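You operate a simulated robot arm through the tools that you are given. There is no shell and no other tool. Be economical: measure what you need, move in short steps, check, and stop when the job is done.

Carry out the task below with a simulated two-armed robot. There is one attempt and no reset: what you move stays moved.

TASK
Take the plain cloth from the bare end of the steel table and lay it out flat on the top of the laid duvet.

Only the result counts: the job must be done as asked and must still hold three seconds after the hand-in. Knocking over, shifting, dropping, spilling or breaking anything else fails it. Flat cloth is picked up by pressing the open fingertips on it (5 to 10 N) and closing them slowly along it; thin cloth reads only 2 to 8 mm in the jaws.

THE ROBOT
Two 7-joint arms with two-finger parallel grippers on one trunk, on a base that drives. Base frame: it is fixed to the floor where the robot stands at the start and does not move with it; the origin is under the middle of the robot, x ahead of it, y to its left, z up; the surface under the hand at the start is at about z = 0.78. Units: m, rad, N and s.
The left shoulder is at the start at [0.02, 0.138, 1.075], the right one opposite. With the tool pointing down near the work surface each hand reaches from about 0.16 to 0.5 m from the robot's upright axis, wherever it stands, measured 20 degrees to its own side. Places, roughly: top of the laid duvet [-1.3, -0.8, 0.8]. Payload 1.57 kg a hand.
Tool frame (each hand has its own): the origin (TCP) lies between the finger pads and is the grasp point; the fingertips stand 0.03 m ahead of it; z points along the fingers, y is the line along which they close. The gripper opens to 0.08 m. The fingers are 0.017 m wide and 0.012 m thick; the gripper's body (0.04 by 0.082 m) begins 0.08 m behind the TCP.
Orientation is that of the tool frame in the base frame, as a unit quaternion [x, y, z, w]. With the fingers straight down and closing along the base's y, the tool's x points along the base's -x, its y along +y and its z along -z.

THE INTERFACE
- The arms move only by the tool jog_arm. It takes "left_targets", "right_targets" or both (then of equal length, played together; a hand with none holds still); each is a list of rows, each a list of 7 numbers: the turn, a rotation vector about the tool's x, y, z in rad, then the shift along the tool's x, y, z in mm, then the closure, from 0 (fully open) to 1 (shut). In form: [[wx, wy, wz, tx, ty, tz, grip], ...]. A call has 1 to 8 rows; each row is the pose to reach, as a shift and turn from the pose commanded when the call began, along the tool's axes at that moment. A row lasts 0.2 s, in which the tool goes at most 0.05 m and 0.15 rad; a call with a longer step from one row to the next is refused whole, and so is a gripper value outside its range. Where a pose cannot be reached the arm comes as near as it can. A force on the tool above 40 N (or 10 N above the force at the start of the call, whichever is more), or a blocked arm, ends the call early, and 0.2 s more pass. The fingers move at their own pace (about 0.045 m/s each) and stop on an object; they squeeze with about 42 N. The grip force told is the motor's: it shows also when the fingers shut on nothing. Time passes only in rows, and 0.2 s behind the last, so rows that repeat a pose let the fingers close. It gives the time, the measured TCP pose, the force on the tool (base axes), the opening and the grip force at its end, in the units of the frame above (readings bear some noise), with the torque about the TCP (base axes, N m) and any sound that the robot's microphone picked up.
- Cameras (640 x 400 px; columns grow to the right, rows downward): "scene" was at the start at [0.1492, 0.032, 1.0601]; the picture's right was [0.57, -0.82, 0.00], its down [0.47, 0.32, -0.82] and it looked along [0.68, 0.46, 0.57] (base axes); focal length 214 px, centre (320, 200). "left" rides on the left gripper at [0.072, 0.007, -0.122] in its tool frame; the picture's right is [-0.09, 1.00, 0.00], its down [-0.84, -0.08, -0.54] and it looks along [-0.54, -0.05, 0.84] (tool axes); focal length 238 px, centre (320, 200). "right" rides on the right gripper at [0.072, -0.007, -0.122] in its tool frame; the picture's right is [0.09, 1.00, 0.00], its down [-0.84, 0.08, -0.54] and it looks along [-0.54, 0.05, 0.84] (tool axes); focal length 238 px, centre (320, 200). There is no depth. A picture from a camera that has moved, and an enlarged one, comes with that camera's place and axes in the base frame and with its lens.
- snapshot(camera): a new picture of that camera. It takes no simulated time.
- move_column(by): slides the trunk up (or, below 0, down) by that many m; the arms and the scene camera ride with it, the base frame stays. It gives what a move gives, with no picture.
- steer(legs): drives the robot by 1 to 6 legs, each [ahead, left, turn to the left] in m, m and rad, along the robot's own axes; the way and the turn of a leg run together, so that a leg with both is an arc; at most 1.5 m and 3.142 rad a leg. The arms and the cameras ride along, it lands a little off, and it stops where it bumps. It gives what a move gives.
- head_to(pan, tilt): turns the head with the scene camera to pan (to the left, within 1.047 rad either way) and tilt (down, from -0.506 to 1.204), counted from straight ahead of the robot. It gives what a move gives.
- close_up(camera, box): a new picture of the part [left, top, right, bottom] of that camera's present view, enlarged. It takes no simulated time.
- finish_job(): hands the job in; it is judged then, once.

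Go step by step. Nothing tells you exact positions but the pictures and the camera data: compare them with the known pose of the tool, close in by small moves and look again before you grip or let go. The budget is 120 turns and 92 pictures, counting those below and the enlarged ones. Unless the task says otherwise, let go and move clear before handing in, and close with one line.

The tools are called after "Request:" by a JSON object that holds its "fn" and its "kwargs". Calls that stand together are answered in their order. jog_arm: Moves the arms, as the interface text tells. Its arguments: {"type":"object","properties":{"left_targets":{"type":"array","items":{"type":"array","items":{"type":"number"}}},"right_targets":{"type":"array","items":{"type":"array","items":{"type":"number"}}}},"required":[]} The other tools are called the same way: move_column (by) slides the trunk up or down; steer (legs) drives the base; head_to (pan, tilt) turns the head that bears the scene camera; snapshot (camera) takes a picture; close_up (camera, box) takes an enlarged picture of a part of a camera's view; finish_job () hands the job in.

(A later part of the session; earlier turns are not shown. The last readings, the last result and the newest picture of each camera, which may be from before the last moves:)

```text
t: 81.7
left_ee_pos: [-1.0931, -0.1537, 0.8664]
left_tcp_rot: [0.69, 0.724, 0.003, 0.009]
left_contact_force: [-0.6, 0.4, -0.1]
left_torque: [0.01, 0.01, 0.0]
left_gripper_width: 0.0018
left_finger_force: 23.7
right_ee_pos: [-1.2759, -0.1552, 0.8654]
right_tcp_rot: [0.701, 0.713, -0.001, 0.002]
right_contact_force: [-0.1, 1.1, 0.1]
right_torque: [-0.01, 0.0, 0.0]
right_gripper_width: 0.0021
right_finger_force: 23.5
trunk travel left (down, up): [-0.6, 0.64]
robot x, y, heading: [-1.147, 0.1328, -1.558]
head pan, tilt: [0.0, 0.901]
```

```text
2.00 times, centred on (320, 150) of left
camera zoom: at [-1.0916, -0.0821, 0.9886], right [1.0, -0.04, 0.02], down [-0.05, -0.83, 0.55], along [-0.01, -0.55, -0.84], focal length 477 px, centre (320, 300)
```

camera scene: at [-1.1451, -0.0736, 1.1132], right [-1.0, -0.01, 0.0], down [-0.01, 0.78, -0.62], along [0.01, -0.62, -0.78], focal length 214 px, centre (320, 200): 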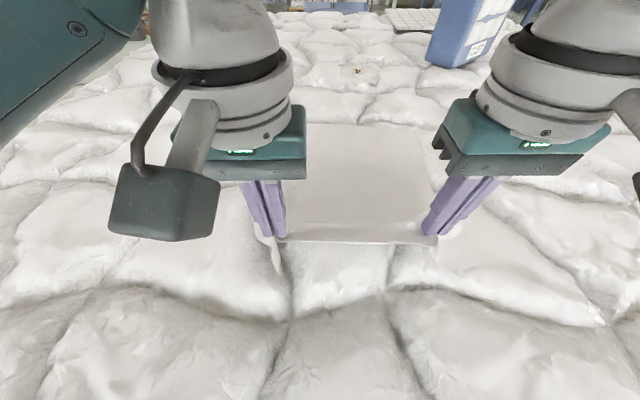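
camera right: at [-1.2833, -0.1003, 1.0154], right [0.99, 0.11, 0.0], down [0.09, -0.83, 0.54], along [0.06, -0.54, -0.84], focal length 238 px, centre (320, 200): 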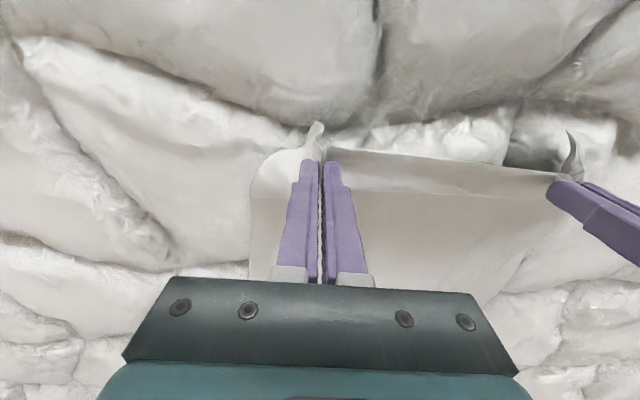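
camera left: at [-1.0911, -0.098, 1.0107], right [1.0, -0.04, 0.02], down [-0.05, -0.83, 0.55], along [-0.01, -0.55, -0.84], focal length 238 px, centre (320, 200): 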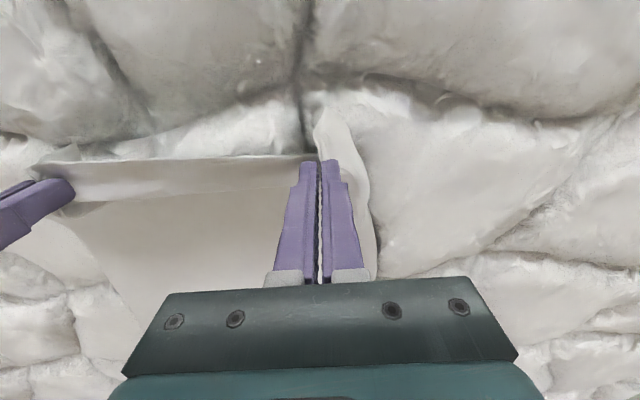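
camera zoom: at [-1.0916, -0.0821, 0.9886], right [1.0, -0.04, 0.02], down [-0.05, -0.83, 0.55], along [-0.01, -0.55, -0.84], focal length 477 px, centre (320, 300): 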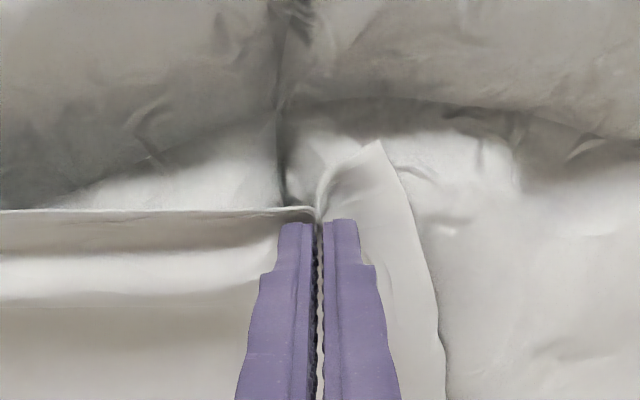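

A small slack wave remains near the held edge, so I'll pull back about 20 mm and lower until light contact.

Request:
{"fn": "jog_arm", "kwargs": {"left_targets": [[0, 0, 0, 6, 0, 2, 1], [0, 0, 0, 12, 0, 4, 1], [0, 0, 0, 18, 0, 7, 1], [0, 0, 0, 22, 0, 11, 1]], "right_targets": [[0, 0, 0, 6, 0, 2, 1], [0, 0, 0, 12, 0, 4, 1], [0, 0, 0, 18, 0, 7, 1], [0, 0, 0, 22, 0, 11, 1]]}}

Request:
{"fn": "close_up", "kwargs": {"camera": "scene", "box": [160, 100, 520, 325]}}

Request:
{"fn": "close_up", "kwargs": {"camera": "left", "box": [160, 50, 480, 250]}}

Request:
{"fn": "close_up", "kwargs": {"camera": "right", "box": [160, 50, 480, 250]}}

```text
t: 82.7
left_ee_pos: [-1.0945, -0.1336, 0.8576]
left_tcp_rot: [0.69, 0.724, 0.002, 0.011]
left_contact_force: [3.7, -0.5, 16.4]
left_torque: [0.1, -0.09, 0.0]
left_gripper_width: 0.0017
left_finger_force: 23.7
right_ee_pos: [-1.2758, -0.1361, 0.8578]
right_tcp_rot: [0.701, 0.713, -0.003, 0.004]
right_contact_force: [-2.2, -0.4, 12.6]
right_torque: [-0.04, 0.09, 0.02]
right_gripper_width: 0.0024
right_finger_force: 23.3
trunk travel left (down, up): [-0.6, 0.64]
robot x, y, heading: [-1.1432, 0.1353, -1.56]
head pan, tilt: [0.0, 0.901]
```

```text
1.78 times, centred on (340, 212) of scene
camera zoom: at [-1.1451, -0.0453, 1.0842], right [-1.0, -0.01, 0.0], down [-0.01, 0.78, -0.62], along [0.01, -0.62, -0.78], focal length 381 px, centre (284, 178)
```

zoom: 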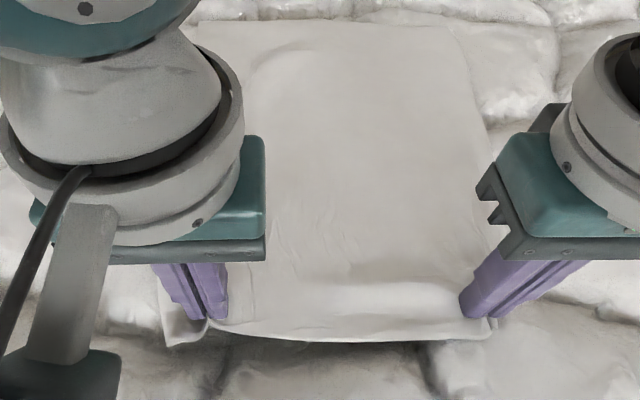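

```text
2.00 times, centred on (320, 150) of left
camera zoom: at [-1.0933, -0.0616, 0.9783], right [1.0, -0.04, 0.02], down [-0.05, -0.83, 0.55], along [-0.01, -0.55, -0.83], focal length 477 px, centre (320, 300)
```

zoom: 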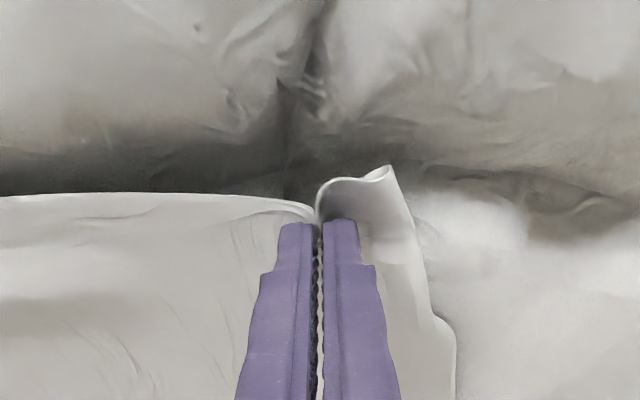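

```text
2.00 times, centred on (320, 150) of right
camera zoom: at [-1.2826, -0.0642, 0.9802], right [0.99, 0.11, 0.0], down [0.09, -0.83, 0.55], along [0.06, -0.55, -0.84], focal length 477 px, centre (320, 300)
```

zoom: 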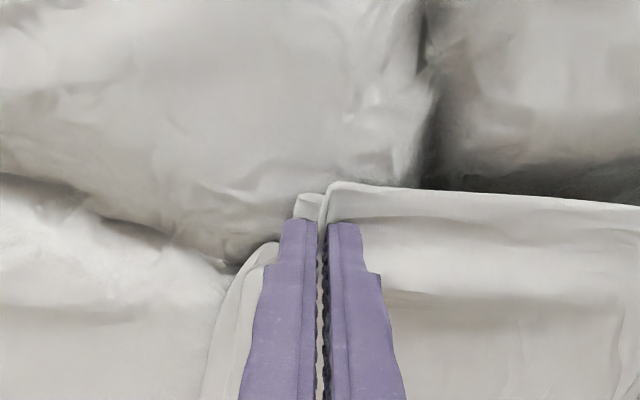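

The edge is resting on the duvet. I'll ease off, open both hands moderately and lift straight up.

Request:
{"fn": "jog_arm", "kwargs": {"left_targets": [[0, 0, 0, 0, 0, -4, 1], [0, 0, 0, 0, 0, -4, 0.8], [0, 0, 0, 0, 0, -4, 0.6], [0, 0, 0, 0, 0, -4, 0.5], [0, 0, 0, 0, 0, -12, 0.45], [0, 0, 0, 0, 0, -30, 0.45], [0, 0, 0, 0, 0, -60, 0.45], [0, 0, 0, 0, 0, -100, 0.45]], "right_targets": [[0, 0, 0, 0, 0, -4, 1], [0, 0, 0, 0, 0, -4, 0.8], [0, 0, 0, 0, 0, -4, 0.6], [0, 0, 0, 0, 0, -4, 0.5], [0, 0, 0, 0, 0, -12, 0.45], [0, 0, 0, 0, 0, -30, 0.45], [0, 0, 0, 0, 0, -60, 0.45], [0, 0, 0, 0, 0, -100, 0.45]]}}

Request:
{"fn": "snapshot", "kwargs": {"camera": "scene"}}

Request:
{"fn": "snapshot", "kwargs": {"camera": "left"}}

Request:
{"fn": "snapshot", "kwargs": {"camera": "right"}}

```text
t: 84.5
left_ee_pos: [-1.0909, -0.1345, 0.9522]
left_tcp_rot: [0.688, 0.726, 0.004, 0.013]
left_contact_force: [1.2, -13.1, -19.8]
left_torque: [-0.16, 0.13, -0.11]
left_gripper_width: 0.0442
left_finger_force: 0.1
right_ee_pos: [-1.2777, -0.1327, 0.9584]
right_tcp_rot: [0.702, 0.713, -0.002, 0.0]
right_contact_force: [-0.4, 0.5, 0.5]
right_torque: [-0.02, -0.04, 0.0]
right_gripper_width: 0.0442
right_finger_force: 0.0
trunk travel left (down, up): [-0.6, 0.64]
robot x, y, heading: [-1.1468, 0.1304, -1.559]
head pan, tilt: [0.0, 0.901]
```

```text
34 pictures are left
camera scene: at [-1.1449, -0.0448, 1.084], right [-1.0, -0.02, 0.0], down [-0.01, 0.78, -0.63], along [0.01, -0.63, -0.78], focal length 214 px, centre (320, 200)
```

scene: 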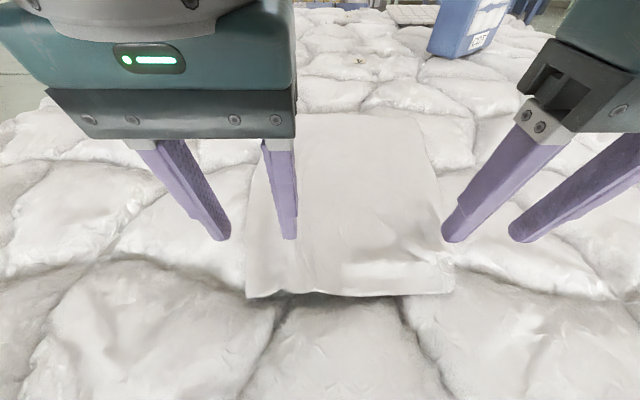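

```text
33 pictures are left
camera left: at [-1.0909, -0.063, 1.074], right [1.0, -0.04, 0.02], down [-0.04, -0.83, 0.55], along [0.0, -0.55, -0.83], focal length 238 px, centre (320, 200)
```

left: 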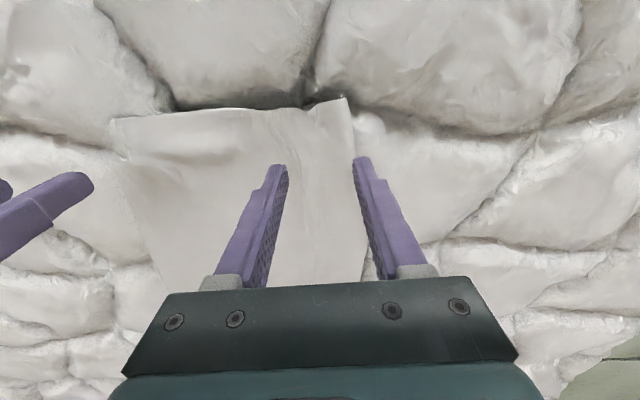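

```text
32 pictures are left
camera right: at [-1.2842, -0.0615, 1.0806], right [0.99, 0.11, 0.0], down [0.09, -0.83, 0.54], along [0.06, -0.54, -0.84], focal length 238 px, centre (320, 200)
```

right: 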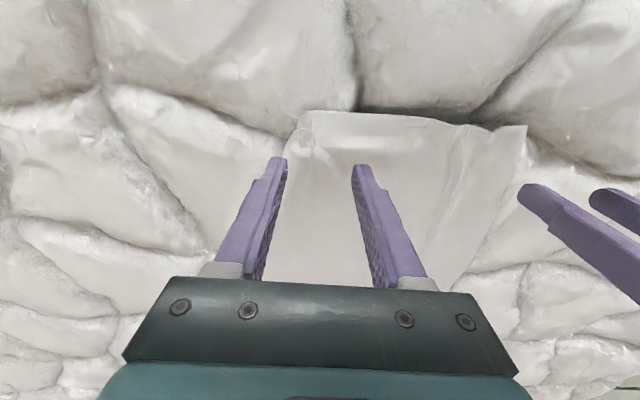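

The cloth is down and released. The left wrist touches the head, so I'll raise the trunk slightly, move the hands apart and forward to get a clear look.

Request:
{"fn": "jog_arm", "kwargs": {"left_targets": [[0, 0, 0, -20, 0, 0, 0.45], [0, 0, 0, -30, 40, 0, 0.45], [0, 0, 0, -30, 80, 0, 0.45], [0, 0, 0, -30, 120, 0, 0.45], [0, 0, 0, -30, 150, 0, 0.45]], "right_targets": [[0, 0, 0, -10, 0, 0, 0.45], [0, 0, 0, -20, -40, 0, 0.45], [0, 0, 0, -20, -80, 0, 0.45], [0, 0, 0, -20, -120, 0, 0.45], [0, 0, 0, -20, -120, 0, 0.45]]}}

Request:
{"fn": "move_column", "kwargs": {"by": 0.2}}

Request:
{"fn": "snapshot", "kwargs": {"camera": "scene"}}

```text
t: 85.7
left_ee_pos: [-0.9449, -0.1534, 0.9597]
left_tcp_rot: [0.69, 0.723, 0.004, 0.009]
left_contact_force: [0.2, 0.3, -0.3]
left_torque: [-0.03, -0.01, -0.03]
left_gripper_width: 0.0439
left_finger_force: 0.1
right_ee_pos: [-1.3946, -0.1551, 0.9589]
right_tcp_rot: [0.701, 0.713, -0.001, 0.002]
right_contact_force: [-0.3, 0.3, 0.6]
right_torque: [0.03, -0.01, -0.04]
right_gripper_width: 0.044
right_finger_force: 0.1
trunk travel left (down, up): [-0.6, 0.64]
robot x, y, heading: [-1.1479, 0.132, -1.563]
head pan, tilt: [0.0, 0.901]
```

```text
t: 87.9
left_ee_pos: [-0.9443, -0.1535, 1.1587]
left_tcp_rot: [0.69, 0.724, 0.003, 0.009]
left_contact_force: [-0.1, 0.4, -0.5]
left_torque: [0.01, -0.02, -0.01]
left_gripper_width: 0.0439
left_finger_force: 0.0
right_ee_pos: [-1.3944, -0.1563, 1.1582]
right_tcp_rot: [0.701, 0.713, -0.001, 0.001]
right_contact_force: [0.4, 0.4, 0.6]
right_torque: [-0.01, 0.02, 0.0]
right_gripper_width: 0.0441
right_finger_force: 0.1
trunk travel left (down, up): [-0.8, 0.44]
robot x, y, heading: [-1.1467, 0.1326, -1.562]
head pan, tilt: [0.0, 0.901]
```

```text
31 pictures are left
camera scene: at [-1.1454, -0.044, 1.2832], right [-1.0, -0.01, 0.0], down [-0.01, 0.78, -0.62], along [0.01, -0.62, -0.78], focal length 214 px, centre (320, 200)
```

scene: 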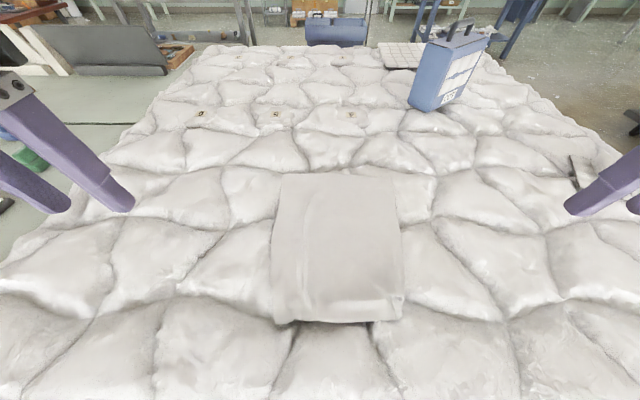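

Request:
{"fn": "close_up", "kwargs": {"camera": "scene", "box": [240, 160, 440, 340]}}

```text
2.22 times, centred on (340, 250) of scene
camera zoom: at [-1.1454, -0.044, 1.2832], right [-1.0, -0.01, 0.0], down [-0.01, 0.78, -0.62], along [0.01, -0.62, -0.78], focal length 477 px, centre (276, 89)
```

zoom: 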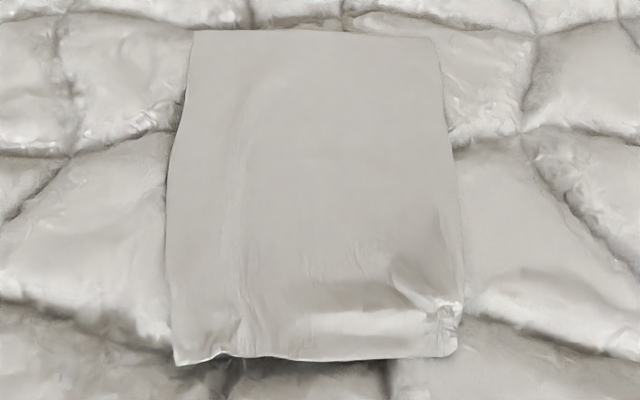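

The far part lies flat, but the near edge is only about 0.24 m wide versus 0.32 m: the near-right corner is gathered or tucked under. I'll look at it closely with the right wrist camera.

Request:
{"fn": "jog_arm", "kwargs": {"right_targets": [[0, 0, 0, 10, 30, 30, 0.45], [0, 0, 0, 20, 60, 60, 0.45], [0, 0, 0, 25, 85, 100, 0.45], [0, 0, 0, 25, 85, 130, 0.45], [0, 0, 0, 25, 85, 130, 0.45]]}}

Request:
{"fn": "close_up", "kwargs": {"camera": "right", "box": [180, 30, 460, 205]}}

```text
t: 89.1
left_ee_pos: [-0.9454, -0.1525, 1.1587]
left_tcp_rot: [0.69, 0.723, 0.004, 0.009]
left_contact_force: [-0.1, 0.0, -0.2]
left_torque: [0.03, 0.03, -0.02]
left_gripper_width: 0.0441
left_finger_force: 0.1
right_ee_pos: [-1.3134, -0.1316, 1.0278]
right_tcp_rot: [0.701, 0.713, -0.002, 0.001]
right_contact_force: [0.0, 0.7, 0.3]
right_torque: [-0.03, 0.01, -0.01]
right_gripper_width: 0.044
right_finger_force: 0.1
trunk travel left (down, up): [-0.8, 0.44]
robot x, y, heading: [-1.1486, 0.1328, -1.562]
head pan, tilt: [0.0, 0.901]
```

```text
2.29 times, centred on (320, 118) of right
camera zoom: at [-1.3196, -0.0585, 1.1501], right [0.99, 0.11, 0.0], down [0.09, -0.83, 0.54], along [0.06, -0.54, -0.84], focal length 545 px, centre (320, 389)
```

zoom: 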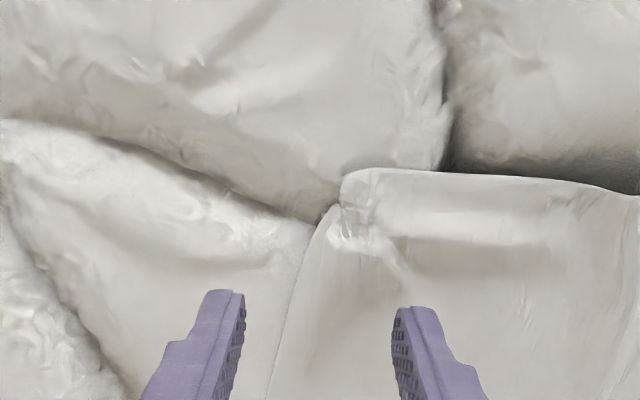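

The near-right corner is tucked under at about (−1.30, −0.14). I'll pinch that fold, lift it, carry it outward and relay it.

Request:
{"fn": "jog_arm", "kwargs": {"right_targets": [[0, 0, 0, -6, 12, 30, 0.55], [0, 0, 0, -8, 12, 65, 0.6], [0, 0, 0, -8, 12, 100, 0.6], [0, 0, 0, -8, 12, 130, 0.6], [0, 0, 0, -8, 12, 150, 0.6], [0, 0, 0, -8, 12, 160, 0.6], [0, 0, 0, -8, 12, 160, 0.6]]}}

Request:
{"fn": "close_up", "kwargs": {"camera": "right", "box": [180, 80, 460, 255]}}

```text
t: 90.7
left_ee_pos: [-0.9442, -0.1527, 1.1579]
left_tcp_rot: [0.69, 0.724, 0.004, 0.009]
left_contact_force: [-0.3, -0.4, 0.6]
left_torque: [0.01, -0.01, -0.01]
left_gripper_width: 0.0438
left_finger_force: 0.0
right_ee_pos: [-1.299, -0.136, 0.8675]
right_tcp_rot: [0.701, 0.714, -0.002, 0.001]
right_contact_force: [-0.9, 0.5, -0.4]
right_torque: [0.0, 0.03, -0.01]
right_gripper_width: 0.032
right_finger_force: 0.0
trunk travel left (down, up): [-0.8, 0.44]
robot x, y, heading: [-1.1491, 0.1342, -1.557]
head pan, tilt: [0.0, 0.901]
```

```text
2.29 times, centred on (320, 168) of right
camera zoom: at [-1.3064, -0.0645, 0.9896], right [0.99, 0.11, 0.0], down [0.09, -0.83, 0.54], along [0.06, -0.54, -0.84], focal length 545 px, centre (320, 274)
```

zoom: 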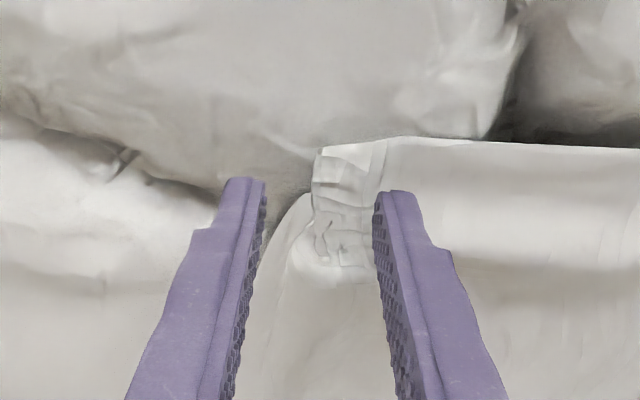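

The fingers straddle the crumple well. Descending to light contact and closing.

Request:
{"fn": "jog_arm", "kwargs": {"right_targets": [[0, 0, 0, 0, 0, 4, 0.6], [0, 0, 0, 0, 0, 7, 0.6], [0, 0, 0, 0, 0, 9, 0.65], [0, 0, 0, 0, 0, 9, 0.75], [0, 0, 0, 0, 0, 9, 0.85], [0, 0, 0, 0, 0, 9, 0.95], [0, 0, 0, 0, 0, 9, 1], [0, 0, 0, 0, 0, 9, 1]]}}

Request:
{"fn": "close_up", "kwargs": {"camera": "right", "box": [180, 80, 460, 255]}}

```text
t: 92.5
left_ee_pos: [-0.9451, -0.1542, 1.159]
left_tcp_rot: [0.69, 0.724, 0.003, 0.009]
left_contact_force: [-0.1, 0.8, -0.3]
left_torque: [-0.01, 0.0, 0.02]
left_gripper_width: 0.0439
left_finger_force: 0.0
right_ee_pos: [-1.2976, -0.1377, 0.8604]
right_tcp_rot: [0.701, 0.713, -0.003, 0.0]
right_contact_force: [-1.7, -1.1, 4.6]
right_torque: [-0.06, 0.06, -0.04]
right_gripper_width: 0.0032
right_finger_force: 24.5
trunk travel left (down, up): [-0.8, 0.44]
robot x, y, heading: [-1.1461, 0.1341, -1.559]
head pan, tilt: [0.0, 0.901]
```

```text
2.29 times, centred on (320, 168) of right
camera zoom: at [-1.3057, -0.0656, 0.983], right [0.99, 0.11, 0.0], down [0.09, -0.83, 0.55], along [0.06, -0.54, -0.84], focal length 545 px, centre (320, 274)
```

zoom: 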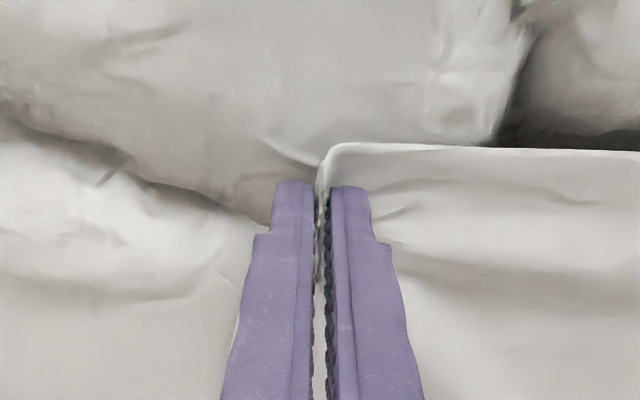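

Gripped. Lifting 70 mm and moving outward, then looking.

Request:
{"fn": "jog_arm", "kwargs": {"right_targets": [[0, 0, 0, 0, -5, -18, 1], [0, 0, 0, 0, -15, -36, 1], [0, 0, 0, 2, -28, -54, 1], [0, 0, 0, 4, -40, -65, 1], [0, 0, 0, 4, -50, -70, 1], [0, 0, 0, 4, -50, -70, 1]]}}

Request:
{"fn": "snapshot", "kwargs": {"camera": "right"}}

Request:
{"fn": "close_up", "kwargs": {"camera": "scene", "box": [240, 140, 520, 340]}}

```text
t: 93.9
left_ee_pos: [-0.9444, -0.1533, 1.158]
left_tcp_rot: [0.69, 0.724, 0.003, 0.009]
left_contact_force: [0.1, -0.9, 0.0]
left_torque: [0.01, -0.01, 0.0]
left_gripper_width: 0.0442
left_finger_force: 0.0
right_ee_pos: [-1.3483, -0.1349, 0.9289]
right_tcp_rot: [0.701, 0.713, -0.001, 0.001]
right_contact_force: [1.0, -0.3, -0.3]
right_torque: [0.01, 0.0, -0.01]
right_gripper_width: 0.0032
right_finger_force: 24.6
trunk travel left (down, up): [-0.8, 0.44]
robot x, y, heading: [-1.1484, 0.1338, -1.563]
head pan, tilt: [0.0, 0.901]
```

```text
26 pictures are left
camera right: at [-1.355, -0.0625, 1.0525], right [0.99, 0.11, 0.0], down [0.09, -0.83, 0.54], along [0.06, -0.54, -0.84], focal length 238 px, centre (320, 200)
```

right: 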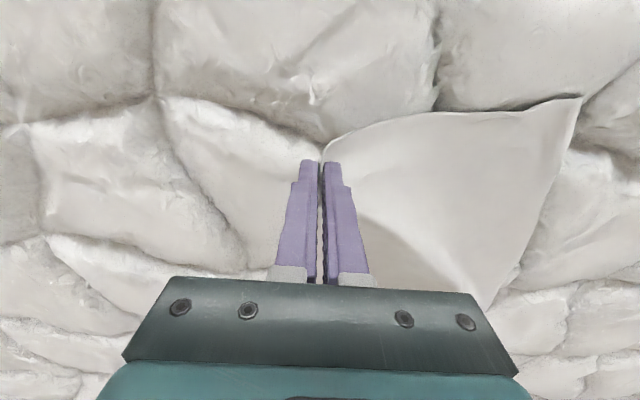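

```text
2.00 times, centred on (380, 240) of scene
camera zoom: at [-1.1454, -0.044, 1.2832], right [-1.0, -0.01, 0.0], down [-0.01, 0.78, -0.62], along [0.01, -0.62, -0.78], focal length 429 px, centre (200, 120)
```

zoom: 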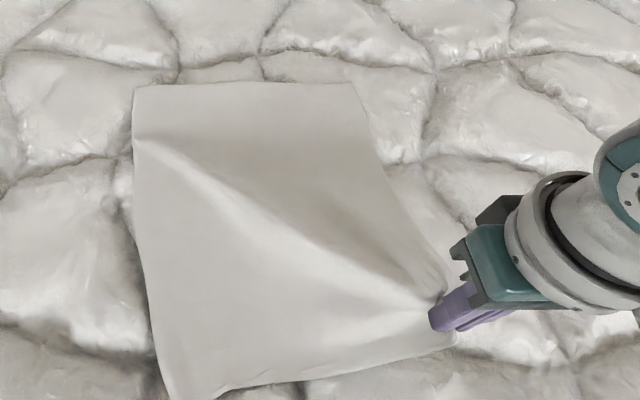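

The corner is now unfolded and held near its tip. I'll lower it outward and release.

Request:
{"fn": "jog_arm", "kwargs": {"right_targets": [[0, 0, 0, 0, -4, 18, 1], [0, 0, 0, 0, -6, 36, 1], [0, 0, 0, 0, -6, 50, 1], [0, 0, 0, 0, -6, 58, 1], [0, 0, 0, 0, -6, 63, 1], [0, 0, 0, 0, -6, 63, 1]]}}

Request:
{"fn": "close_up", "kwargs": {"camera": "right", "box": [180, 80, 460, 255]}}

```text
t: 95.3
left_ee_pos: [-0.9446, -0.1535, 1.1586]
left_tcp_rot: [0.69, 0.723, 0.004, 0.009]
left_contact_force: [-0.2, -0.6, -0.1]
left_torque: [0.0, 0.02, 0.04]
left_gripper_width: 0.044
left_finger_force: 0.1
right_ee_pos: [-1.3531, -0.1343, 0.8666]
right_tcp_rot: [0.701, 0.713, -0.001, 0.002]
right_contact_force: [0.3, -0.3, -0.5]
right_torque: [-0.02, -0.03, -0.01]
right_gripper_width: 0.0033
right_finger_force: 23.9
trunk travel left (down, up): [-0.8, 0.44]
robot x, y, heading: [-1.1498, 0.131, -1.562]
head pan, tilt: [0.0, 0.901]
```

```text
2.29 times, centred on (320, 168) of right
camera zoom: at [-1.3607, -0.0627, 0.9894], right [0.99, 0.11, 0.0], down [0.09, -0.83, 0.54], along [0.06, -0.54, -0.84], focal length 545 px, centre (320, 274)
```

zoom: 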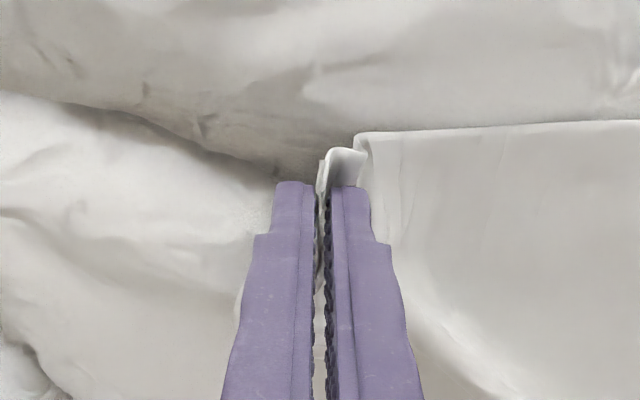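

Lowering the last few millimetres, then releasing and rising straight up.

Request:
{"fn": "jog_arm", "kwargs": {"right_targets": [[0, 0, 0, 0, 0, 5, 1], [0, 0, 0, 0, 0, 5, 0.9], [0, 0, 0, 0, 0, 5, 0.75], [0, 0, 0, 0, 0, 5, 0.6], [0, 0, 0, 0, 0, -5, 0.55], [0, 0, 0, 0, 0, -30, 0.5], [0, 0, 0, 0, 0, -70, 0.45], [0, 0, 0, 0, 0, -110, 0.45]]}}

Request:
{"fn": "snapshot", "kwargs": {"camera": "right"}}

Request:
{"fn": "close_up", "kwargs": {"camera": "scene", "box": [240, 160, 440, 340]}}

```text
t: 97.1
left_ee_pos: [-0.945, -0.1523, 1.1595]
left_tcp_rot: [0.69, 0.724, 0.004, 0.01]
left_contact_force: [0.1, -0.1, 0.7]
left_torque: [0.0, -0.01, 0.0]
left_gripper_width: 0.044
left_finger_force: 0.1
right_ee_pos: [-1.3543, -0.1333, 0.9778]
right_tcp_rot: [0.701, 0.713, -0.002, 0.001]
right_contact_force: [-1.1, 0.3, 1.2]
right_torque: [0.04, -0.03, 0.0]
right_gripper_width: 0.0441
right_finger_force: 0.1
trunk travel left (down, up): [-0.8, 0.44]
robot x, y, heading: [-1.1495, 0.1346, -1.56]
head pan, tilt: [0.0, 0.901]
```

```text
23 pictures are left
camera right: at [-1.3618, -0.0617, 1.1007], right [0.99, 0.11, 0.0], down [0.09, -0.83, 0.54], along [0.06, -0.54, -0.84], focal length 238 px, centre (320, 200)
```

right: 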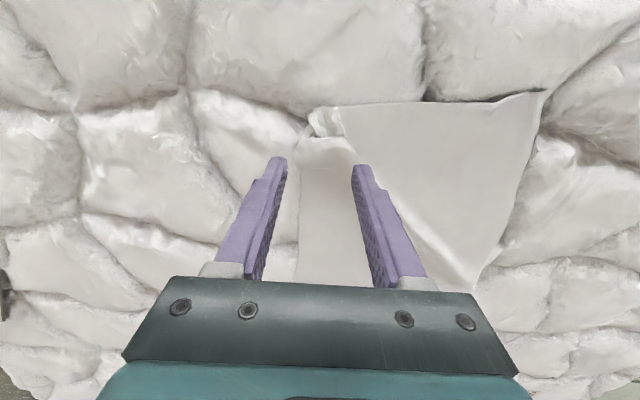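

```text
2.22 times, centred on (340, 250) of scene
camera zoom: at [-1.1454, -0.044, 1.2832], right [-1.0, -0.01, 0.0], down [-0.01, 0.78, -0.62], along [0.01, -0.62, -0.78], focal length 477 px, centre (276, 89)
```

zoom: 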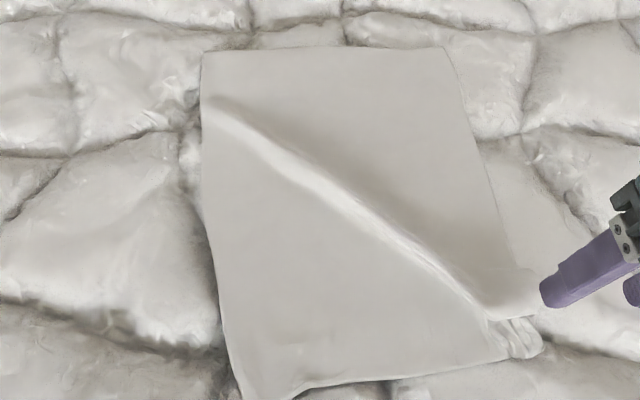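

The corner is out, but a diagonal ridge and a gathered corner remain. I'll back the base a little for head clearance and bring both hands over the two near corners for a close look.

Request:
{"fn": "steer", "kwargs": {"legs": [[-0.08, 0, 0]]}}

Request:
{"fn": "jog_arm", "kwargs": {"left_targets": [[0, 0, 0, -10, -20, 35, 0.45], [0, 0, 0, -22, -45, 70, 0.7], [0, 0, 0, -34, -70, 105, 0.85], [0, 0, 0, -46, -95, 140, 0.85], [0, 0, 0, -58, -120, 175, 0.85], [0, 0, 0, -67, -145, 205, 0.85], [0, 0, 0, -67, -145, 205, 0.85]], "right_targets": [[0, 0, 0, -20, 0, 0, 0.6], [0, 0, 0, -40, 0, 0, 0.8], [0, 0, 0, -60, 0, 0, 0.85], [0, 0, 0, -80, 0, 20, 0.85], [0, 0, 0, -80, 0, 40, 0.85], [0, 0, 0, -80, 0, 50, 0.85], [0, 0, 0, -80, 0, 50, 0.85]]}}

Request:
{"fn": "snapshot", "kwargs": {"camera": "left"}}

Request:
{"fn": "snapshot", "kwargs": {"camera": "right"}}

```text
t: 98.2
left_ee_pos: [-0.9463, -0.0717, 1.1597]
left_tcp_rot: [0.691, 0.723, 0.003, 0.01]
left_contact_force: [-0.8, 0.1, -0.2]
left_torque: [-0.02, -0.02, -0.01]
left_gripper_width: 0.0438
left_finger_force: 0.0
right_ee_pos: [-1.3575, -0.0527, 0.9782]
right_tcp_rot: [0.702, 0.712, -0.002, 0.001]
right_contact_force: [-0.3, 0.3, 1.1]
right_torque: [-0.03, -0.03, -0.04]
right_gripper_width: 0.044
right_finger_force: 0.1
trunk travel left (down, up): [-0.8, 0.44]
robot x, y, heading: [-1.1471, 0.2126, -1.564]
head pan, tilt: [0.0, 0.901]
```

```text
t: 99.8
left_ee_pos: [-1.0864, -0.1491, 0.955]
left_tcp_rot: [0.692, 0.722, 0.003, 0.009]
left_contact_force: [0.3, -1.1, -0.1]
left_torque: [0.03, -0.01, 0.01]
left_gripper_width: 0.0122
left_finger_force: 0.1
right_ee_pos: [-1.3546, -0.1308, 0.9271]
right_tcp_rot: [0.702, 0.712, -0.002, 0.001]
right_contact_force: [-0.4, -0.1, 0.4]
right_torque: [0.01, 0.01, 0.02]
right_gripper_width: 0.0119
right_finger_force: 0.1
trunk travel left (down, up): [-0.8, 0.44]
robot x, y, heading: [-1.1482, 0.2153, -1.564]
head pan, tilt: [0.0, 0.901]
```

```text
21 pictures are left
camera left: at [-1.0862, -0.0768, 1.077], right [1.0, -0.05, 0.02], down [-0.05, -0.83, 0.55], along [-0.01, -0.55, -0.84], focal length 238 px, centre (320, 200)
```

left: 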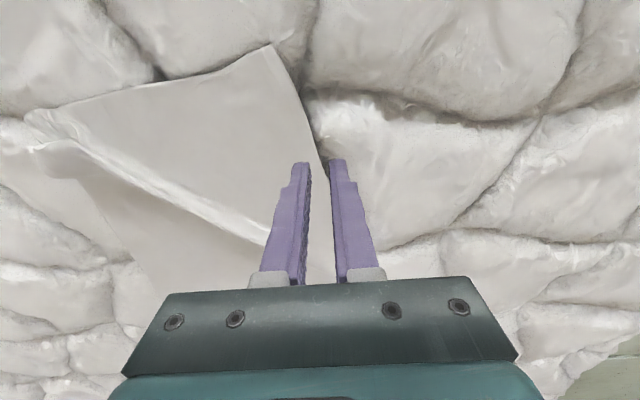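

```text
20 pictures are left
camera right: at [-1.3627, -0.0598, 1.0498], right [0.99, 0.11, 0.0], down [0.09, -0.83, 0.55], along [0.06, -0.54, -0.84], focal length 238 px, centre (320, 200)
```

right: 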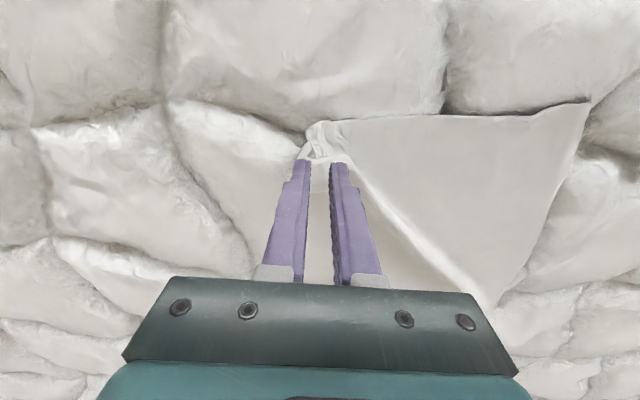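

The near-left corner sits at about (−1.13, −0.08), pulled inward by some 7 cm. I'll take the gathered right corner and the left corner with small pinches and stretch the near edge between the hands.

Request:
{"fn": "jog_arm", "kwargs": {"left_targets": [[0, 0, 0, 20, -20, 10, 0.78], [0, 0, 0, 40, -40, 25, 0.78], [0, 0, 0, 55, -52, 45, 0.78], [0, 0, 0, 55, -52, 65, 0.78], [0, 0, 0, 55, -52, 83, 0.78], [0, 0, 0, 55, -52, 83, 0.78]], "right_targets": [[0, 0, 0, 0, 0, 10, 0.65], [0, 0, 0, 0, 0, 20, 0.65], [0, 0, 0, 0, 0, 30, 0.65], [0, 0, 0, 0, 0, 42, 0.65], [0, 0, 0, 0, 0, 54, 0.65], [0, 0, 0, 0, 0, 57, 0.65]]}}

Request:
{"fn": "close_up", "kwargs": {"camera": "left", "box": [180, 50, 460, 225]}}

Request:
{"fn": "close_up", "kwargs": {"camera": "right", "box": [180, 50, 460, 225]}}

```text
t: 101.2
left_ee_pos: [-1.1122, -0.0832, 0.8856]
left_tcp_rot: [0.683, 0.73, 0.007, 0.019]
left_contact_force: [0.0, 0.3, -0.9]
left_torque: [-0.01, 0.03, 0.01]
left_gripper_width: 0.0177
left_finger_force: 0.0
left hand out of reach, approached as far as the arm can: row 4, 5, 6
right_ee_pos: [-1.3545, -0.128, 0.8798]
right_tcp_rot: [0.702, 0.713, -0.001, 0.002]
right_contact_force: [0.6, 0.2, 0.4]
right_torque: [0.01, -0.01, 0.01]
right_gripper_width: 0.0281
right_finger_force: 0.0
right hand out of reach, approached as far as the arm can: row 5, 6
trunk travel left (down, up): [-0.8, 0.44]
robot x, y, heading: [-1.1459, 0.218, -1.561]
head pan, tilt: [0.0, 0.901]
```

```text
2.29 times, centred on (320, 138) of left
camera zoom: at [-1.1153, -0.0098, 1.0074], right [1.0, -0.03, 0.04], down [-0.04, -0.83, 0.55], along [0.02, -0.55, -0.83], focal length 545 px, centre (320, 343)
```

zoom: 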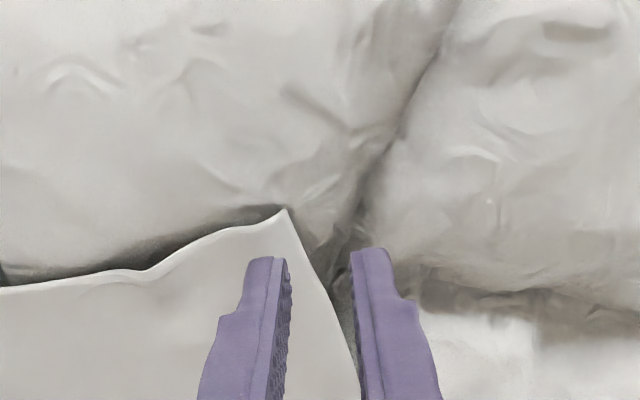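

```text
2.29 times, centred on (320, 138) of right
camera zoom: at [-1.3619, -0.0556, 1.0022], right [0.99, 0.11, 0.0], down [0.09, -0.83, 0.55], along [0.06, -0.54, -0.84], focal length 545 px, centre (320, 343)
```

zoom: 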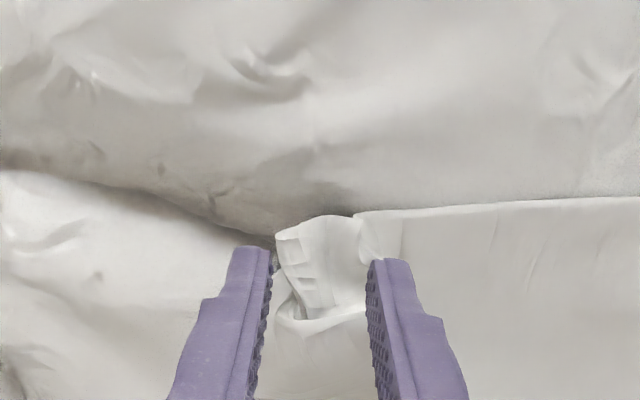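

Both arms are at their lower limit, so I'll raise the hands relative to the trunk and lower the trunk by about the same amount.

Request:
{"fn": "jog_arm", "kwargs": {"left_targets": [[0, 0, 0, 0, 0, -30, 0.78], [0, 0, 0, 0, 0, -65, 0.78], [0, 0, 0, 0, 0, -100, 0.78], [0, 0, 0, 0, 0, -130, 0.78], [0, 0, 0, 0, 0, -130, 0.78]], "right_targets": [[0, 0, 0, 0, 0, -30, 0.65], [0, 0, 0, 0, 0, -65, 0.65], [0, 0, 0, 0, 0, -100, 0.65], [0, 0, 0, 0, 0, -130, 0.65], [0, 0, 0, 0, 0, -130, 0.65]]}}

Request:
{"fn": "move_column", "kwargs": {"by": -0.12}}

```text
t: 102.4
left_ee_pos: [-1.1317, -0.0738, 1.018]
left_tcp_rot: [0.691, 0.723, 0.004, 0.009]
left_contact_force: [0.9, -0.2, -0.2]
left_torque: [-0.03, -0.02, -0.03]
left_gripper_width: 0.0176
left_finger_force: 0.1
right_ee_pos: [-1.3532, -0.1278, 1.0087]
right_tcp_rot: [0.702, 0.712, -0.001, 0.001]
right_contact_force: [-1.2, 0.9, -0.7]
right_torque: [-0.04, -0.01, 0.01]
right_gripper_width: 0.028
right_finger_force: 0.0
trunk travel left (down, up): [-0.8, 0.44]
robot x, y, heading: [-1.1522, 0.2105, -1.566]
head pan, tilt: [0.0, 0.901]
```

```text
t: 103.9
left_ee_pos: [-1.1316, -0.0745, 0.8969]
left_tcp_rot: [0.691, 0.723, 0.004, 0.009]
left_contact_force: [0.9, -0.7, 0.3]
left_torque: [0.0, -0.02, 0.0]
left_gripper_width: 0.0175
left_finger_force: 0.0
right_ee_pos: [-1.3534, -0.128, 0.8877]
right_tcp_rot: [0.701, 0.713, -0.001, 0.001]
right_contact_force: [-0.1, -0.6, 0.5]
right_torque: [-0.01, 0.03, 0.02]
right_gripper_width: 0.0283
right_finger_force: 0.1
trunk travel left (down, up): [-0.68, 0.56]
robot x, y, heading: [-1.1484, 0.2132, -1.562]
head pan, tilt: [0.0, 0.901]
```

Now going down onto the two corners.

Request:
{"fn": "jog_arm", "kwargs": {"left_targets": [[0, 0, 0, -18, 3, 0, 0.78], [0, 0, 0, -18, 3, 12, 0.78], [0, 0, 0, -18, 3, 24, 0.78], [0, 0, 0, -18, 3, 31, 0.78], [0, 0, 0, -18, 3, 31, 0.78]], "right_targets": [[0, 0, 0, 0, 0, 6, 0.65], [0, 0, 0, 0, 0, 12, 0.65], [0, 0, 0, 0, 0, 18, 0.65], [0, 0, 0, 0, 0, 24, 0.65], [0, 0, 0, 0, 0, 24, 0.65]]}}

Request:
{"fn": "close_up", "kwargs": {"camera": "left", "box": [180, 50, 460, 225]}}

```text
t: 105.1
left_ee_pos: [-1.1271, -0.0933, 0.866]
left_tcp_rot: [0.69, 0.723, 0.004, 0.009]
left_contact_force: [0.7, 1.1, 0.3]
left_torque: [0.0, -0.01, 0.0]
left_gripper_width: 0.0177
left_finger_force: 0.0
right_ee_pos: [-1.3537, -0.1293, 0.8639]
right_tcp_rot: [0.701, 0.713, -0.001, 0.001]
right_contact_force: [0.5, 0.3, -0.4]
right_torque: [0.0, 0.0, 0.01]
right_gripper_width: 0.028
right_finger_force: 0.1
trunk travel left (down, up): [-0.68, 0.56]
robot x, y, heading: [-1.1478, 0.2165, -1.557]
head pan, tilt: [0.0, 0.901]
```

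```text
2.29 times, centred on (320, 138) of left
camera zoom: at [-1.1272, -0.0212, 0.9884], right [1.0, -0.05, 0.02], down [-0.05, -0.83, 0.55], along [-0.01, -0.55, -0.84], focal length 545 px, centre (320, 343)
```

zoom: 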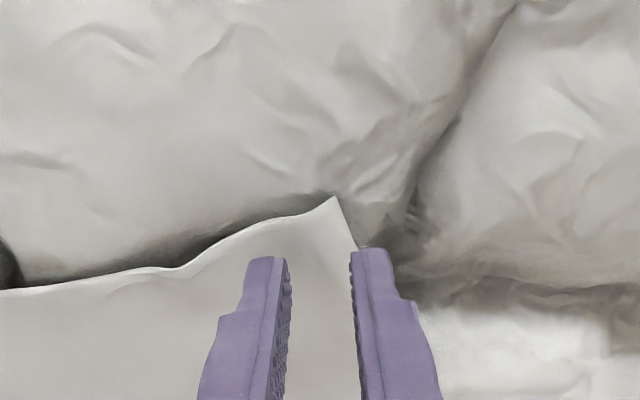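

Request:
{"fn": "jog_arm", "kwargs": {"left_targets": [[0, 0, 0, 0, -3, 3, 0.78], [0, 0, 0, 0, -3, 6, 0.78], [0, 0, 0, 0, -3, 6, 0.78]], "right_targets": [[0, 0, 0, 0, 0, 3, 0.65], [0, 0, 0, 0, 0, 4, 0.65], [0, 0, 0, 0, 0, 4, 0.65]]}}

```text
t: 105.9
left_ee_pos: [-1.1314, -0.0935, 0.8602]
left_tcp_rot: [0.691, 0.723, 0.004, 0.008]
left_contact_force: [0.1, 0.0, 0.0]
left_torque: [0.01, 0.03, -0.04]
left_gripper_width: 0.0177
left_finger_force: 0.1
right_ee_pos: [-1.3526, -0.1295, 0.8593]
right_tcp_rot: [0.701, 0.713, -0.001, 0.001]
right_contact_force: [0.3, 0.8, 1.4]
right_torque: [0.01, -0.02, -0.04]
right_gripper_width: 0.0279
right_finger_force: 0.1
trunk travel left (down, up): [-0.68, 0.56]
robot x, y, heading: [-1.1466, 0.2119, -1.558]
head pan, tilt: [0.0, 0.901]
```

Not quite in contact yet; I'll continue down, closing the right hand at the same time.

Request:
{"fn": "jog_arm", "kwargs": {"left_targets": [[0, 0, 0, 0, 0, 2, 0.78], [0, 0, 0, 0, 0, 4, 0.78], [0, 0, 0, 0, 0, 5, 0.78], [0, 0, 0, 0, 0, 6, 0.78], [0, 0, 0, 0, 0, 6, 0.78]], "right_targets": [[0, 0, 0, 0, 0, 1.5, 0.7], [0, 0, 0, 0, 0, 1.5, 0.78], [0, 0, 0, 0, 0, 1.5, 0.88], [0, 0, 0, 0, 0, 1.5, 1], [0, 0, 0, 0, 0, 1.5, 1]]}}

```text
t: 107.1
left_ee_pos: [-1.1308, -0.0932, 0.8561]
left_tcp_rot: [0.69, 0.723, 0.002, 0.01]
left_contact_force: [0.3, 6.6, 21.8]
left_torque: [0.27, 0.35, -0.11]
left_gripper_width: 0.0174
left_finger_force: 0.0
right_ee_pos: [-1.3527, -0.1294, 0.8595]
right_tcp_rot: [0.702, 0.713, -0.001, 0.001]
right_contact_force: [1.4, -0.9, 5.1]
right_torque: [0.0, -0.06, -0.02]
right_gripper_width: 0.003
right_finger_force: 24.6
trunk travel left (down, up): [-0.68, 0.56]
robot x, y, heading: [-1.1509, 0.2149, -1.561]
head pan, tilt: [0.0, 0.901]
```

The right holds (3.0 mm). The left presses at 22 N, so I'll ease up slightly and close it.

Request:
{"fn": "jog_arm", "kwargs": {"left_targets": [[0, 0, 0, 0, 0, -0.8, 0.78], [0, 0, 0, 0, 0, -0.8, 0.83], [0, 0, 0, 0, 0, -0.8, 0.88], [0, 0, 0, 0, 0, -0.8, 0.93], [0, 0, 0, 0, 0, -0.8, 1], [0, 0, 0, 0, 0, -0.8, 1]]}}

Request:
{"fn": "close_up", "kwargs": {"camera": "left", "box": [180, 50, 460, 225]}}

```text
t: 108.5
left_ee_pos: [-1.1292, -0.0954, 0.8574]
left_tcp_rot: [0.691, 0.723, 0.001, 0.01]
left_contact_force: [-3.8, -2.2, 10.5]
left_torque: [0.03, 0.18, 0.0]
left_gripper_width: 0.0
left_finger_force: 21.1
right_ee_pos: [-1.3535, -0.1306, 0.8592]
right_tcp_rot: [0.701, 0.713, -0.002, 0.001]
right_contact_force: [1.9, 1.0, 5.6]
right_torque: [0.12, -0.12, 0.0]
right_gripper_width: 0.0029
right_finger_force: 24.1
trunk travel left (down, up): [-0.68, 0.56]
robot x, y, heading: [-1.1476, 0.2181, -1.56]
head pan, tilt: [0.0, 0.901]
```

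```text
2.29 times, centred on (320, 138) of left
camera zoom: at [-1.1288, -0.0219, 0.9783], right [1.0, -0.05, 0.02], down [-0.05, -0.83, 0.55], along [-0.01, -0.55, -0.83], focal length 545 px, centre (320, 343)
```

zoom: 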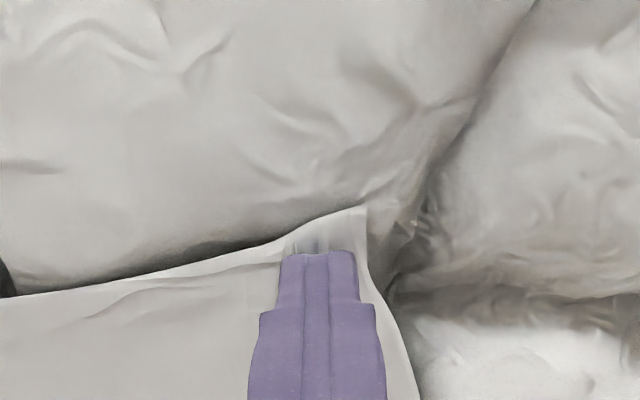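

The left pinch slipped off. I'll retry with a wider opening, shifted inward.

Request:
{"fn": "jog_arm", "kwargs": {"left_targets": [[0, 0, 0, 0, 0, -8, 1], [0, 0, 0, -4, -12, -10, 0.55], [0, 0, 0, -4, -12, -10, 0.55], [0, 0, 0, -4, -12, -3, 0.55], [0, 0, 0, -4, -12, 0, 0.55], [0, 0, 0, -4, -12, 0, 0.55]]}}

```text
t: 109.9
left_ee_pos: [-1.1423, -0.0999, 0.8567]
left_tcp_rot: [0.691, 0.723, 0.003, 0.009]
left_contact_force: [-0.8, 0.9, 5.4]
left_torque: [-0.02, 0.1, -0.04]
left_gripper_width: 0.0356
left_finger_force: 0.1
right_ee_pos: [-1.3522, -0.1279, 0.859]
right_tcp_rot: [0.702, 0.712, -0.001, 0.001]
right_contact_force: [0.2, -1.1, 5.8]
right_torque: [0.01, 0.01, -0.03]
right_gripper_width: 0.003
right_finger_force: 24.1
trunk travel left (down, up): [-0.68, 0.56]
robot x, y, heading: [-1.1461, 0.2176, -1.563]
head pan, tilt: [0.0, 0.901]
```

Request:
{"fn": "jog_arm", "kwargs": {"left_targets": [[0, 0, 0, 0, 0, 0.8, 0.55], [0, 0, 0, 0, 0, 0.8, 0.62], [0, 0, 0, 0, 0, 0.8, 0.7], [0, 0, 0, 0, 0, 0.8, 0.78], [0, 0, 0, 0, 0, 0.8, 0.86], [0, 0, 0, 0, 0, 0.8, 0.94], [0, 0, 0, 0, 0, 0.8, 1], [0, 0, 0, 0, 0, 0.8, 1]]}}

```text
t: 111.7
left_ee_pos: [-1.1442, -0.0993, 0.8573]
left_tcp_rot: [0.691, 0.723, 0.001, 0.009]
left_contact_force: [-11.5, -3.4, 15.8]
left_torque: [0.0, 0.38, 0.04]
left_gripper_width: 0.002
left_finger_force: 24.1
right_ee_pos: [-1.3533, -0.1302, 0.8579]
right_tcp_rot: [0.702, 0.712, -0.001, 0.001]
right_contact_force: [5.3, 2.0, 1.5]
right_torque: [0.06, -0.21, 0.07]
right_gripper_width: 0.0031
right_finger_force: 24.3
trunk travel left (down, up): [-0.68, 0.56]
robot x, y, heading: [-1.148, 0.2156, -1.563]
head pan, tilt: [0.0, 0.901]
```

Both corners are held now and the edge is taut between them. I'll lift both together, swing the edge square to the far edge, pull it gently toward the robot and lower it.

Request:
{"fn": "jog_arm", "kwargs": {"left_targets": [[0, 0, 0, 0, -2, -20, 1], [0, 0, 0, 0, -2, -45, 1], [0, 0, 0, 0, 8, -60, 1], [0, 0, 0, 5, 20, -60, 1], [0, 0, 0, 10, 33, -60, 1], [0, 0, 0, 16, 33, -60, 1], [0, 0, 0, 20, 33, -50, 1], [0, 0, 0, 22, 33, -35, 1]], "right_targets": [[0, 0, 0, 0, 0, -20, 1], [0, 0, 0, 0, 0, -45, 1], [0, 0, 0, 12, 10, -60, 1], [0, 0, 0, 24, 22, -60, 1], [0, 0, 0, 35, 35, -60, 1], [0, 0, 0, 42, 35, -60, 1], [0, 0, 0, 47, 35, -50, 1], [0, 0, 0, 51, 35, -35, 1]]}}

Request:
{"fn": "snapshot", "kwargs": {"camera": "scene"}}

```text
t: 113.5
left_ee_pos: [-1.1092, -0.0729, 0.8901]
left_tcp_rot: [0.691, 0.723, 0.003, 0.01]
left_contact_force: [-2.1, -0.8, 0.5]
left_torque: [0.0, 0.03, 0.01]
left_gripper_width: 0.0022
left_finger_force: 23.9
right_ee_pos: [-1.318, -0.0764, 0.895]
right_tcp_rot: [0.702, 0.712, -0.002, 0.001]
right_contact_force: [1.4, 0.8, 0.5]
right_torque: [-0.01, -0.02, 0.02]
right_gripper_width: 0.003
right_finger_force: 23.9
trunk travel left (down, up): [-0.68, 0.56]
robot x, y, heading: [-1.149, 0.2138, -1.562]
head pan, tilt: [0.0, 0.901]
```

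```text
15 pictures are left
camera scene: at [-1.1465, 0.0372, 1.1633], right [-1.0, -0.01, 0.0], down [-0.01, 0.78, -0.62], along [0.01, -0.62, -0.78], focal length 214 px, centre (320, 200)
```

scene: 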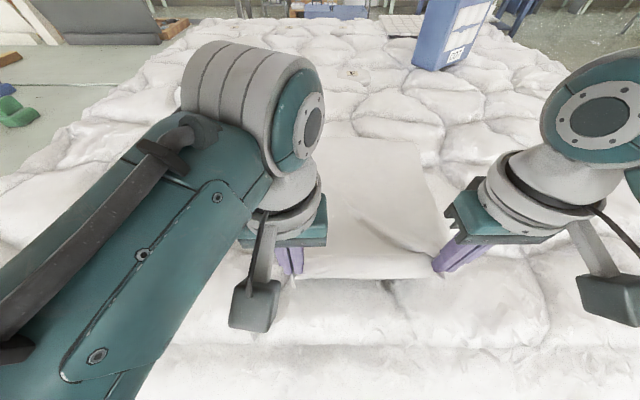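

The edge is square now. Lowering to the duvet.

Request:
{"fn": "jog_arm", "kwargs": {"left_targets": [[0, 0, 0, 1, 0, 10, 1], [0, 0, 0, 2, 0, 20, 1], [0, 0, 0, 2, 0, 27, 1], [0, 0, 0, 2, 0, 30, 1], [0, 0, 0, 2, 0, 30, 1]], "right_targets": [[0, 0, 0, 1, 0, 10, 1], [0, 0, 0, 2, 0, 22, 1], [0, 0, 0, 2, 0, 30, 1], [0, 0, 0, 2, 0, 35, 1], [0, 0, 0, 2, 0, 35, 1]]}}

Request:
{"fn": "close_up", "kwargs": {"camera": "right", "box": [180, 50, 460, 225]}}

```text
t: 114.7
left_ee_pos: [-1.1095, -0.0727, 0.8607]
left_tcp_rot: [0.691, 0.723, 0.003, 0.009]
left_contact_force: [-1.4, -0.2, 1.5]
left_torque: [0.02, 0.02, -0.04]
left_gripper_width: 0.0021
left_finger_force: 23.8
right_ee_pos: [-1.3187, -0.0758, 0.858]
right_tcp_rot: [0.701, 0.713, -0.001, 0.001]
right_contact_force: [1.9, 1.3, 3.1]
right_torque: [0.05, -0.04, 0.04]
right_gripper_width: 0.003
right_finger_force: 24.2
trunk travel left (down, up): [-0.68, 0.56]
robot x, y, heading: [-1.1481, 0.2122, -1.56]
head pan, tilt: [0.0, 0.901]
```

```text
2.29 times, centred on (320, 138) of right
camera zoom: at [-1.3258, -0.0032, 0.9813], right [0.99, 0.11, 0.0], down [0.09, -0.83, 0.55], along [0.06, -0.54, -0.84], focal length 545 px, centre (320, 343)
```

zoom: 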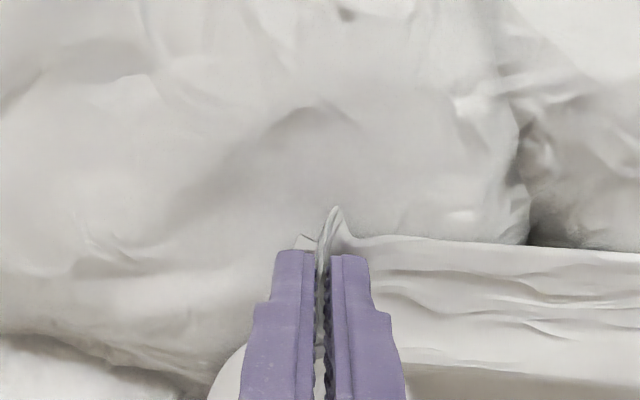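

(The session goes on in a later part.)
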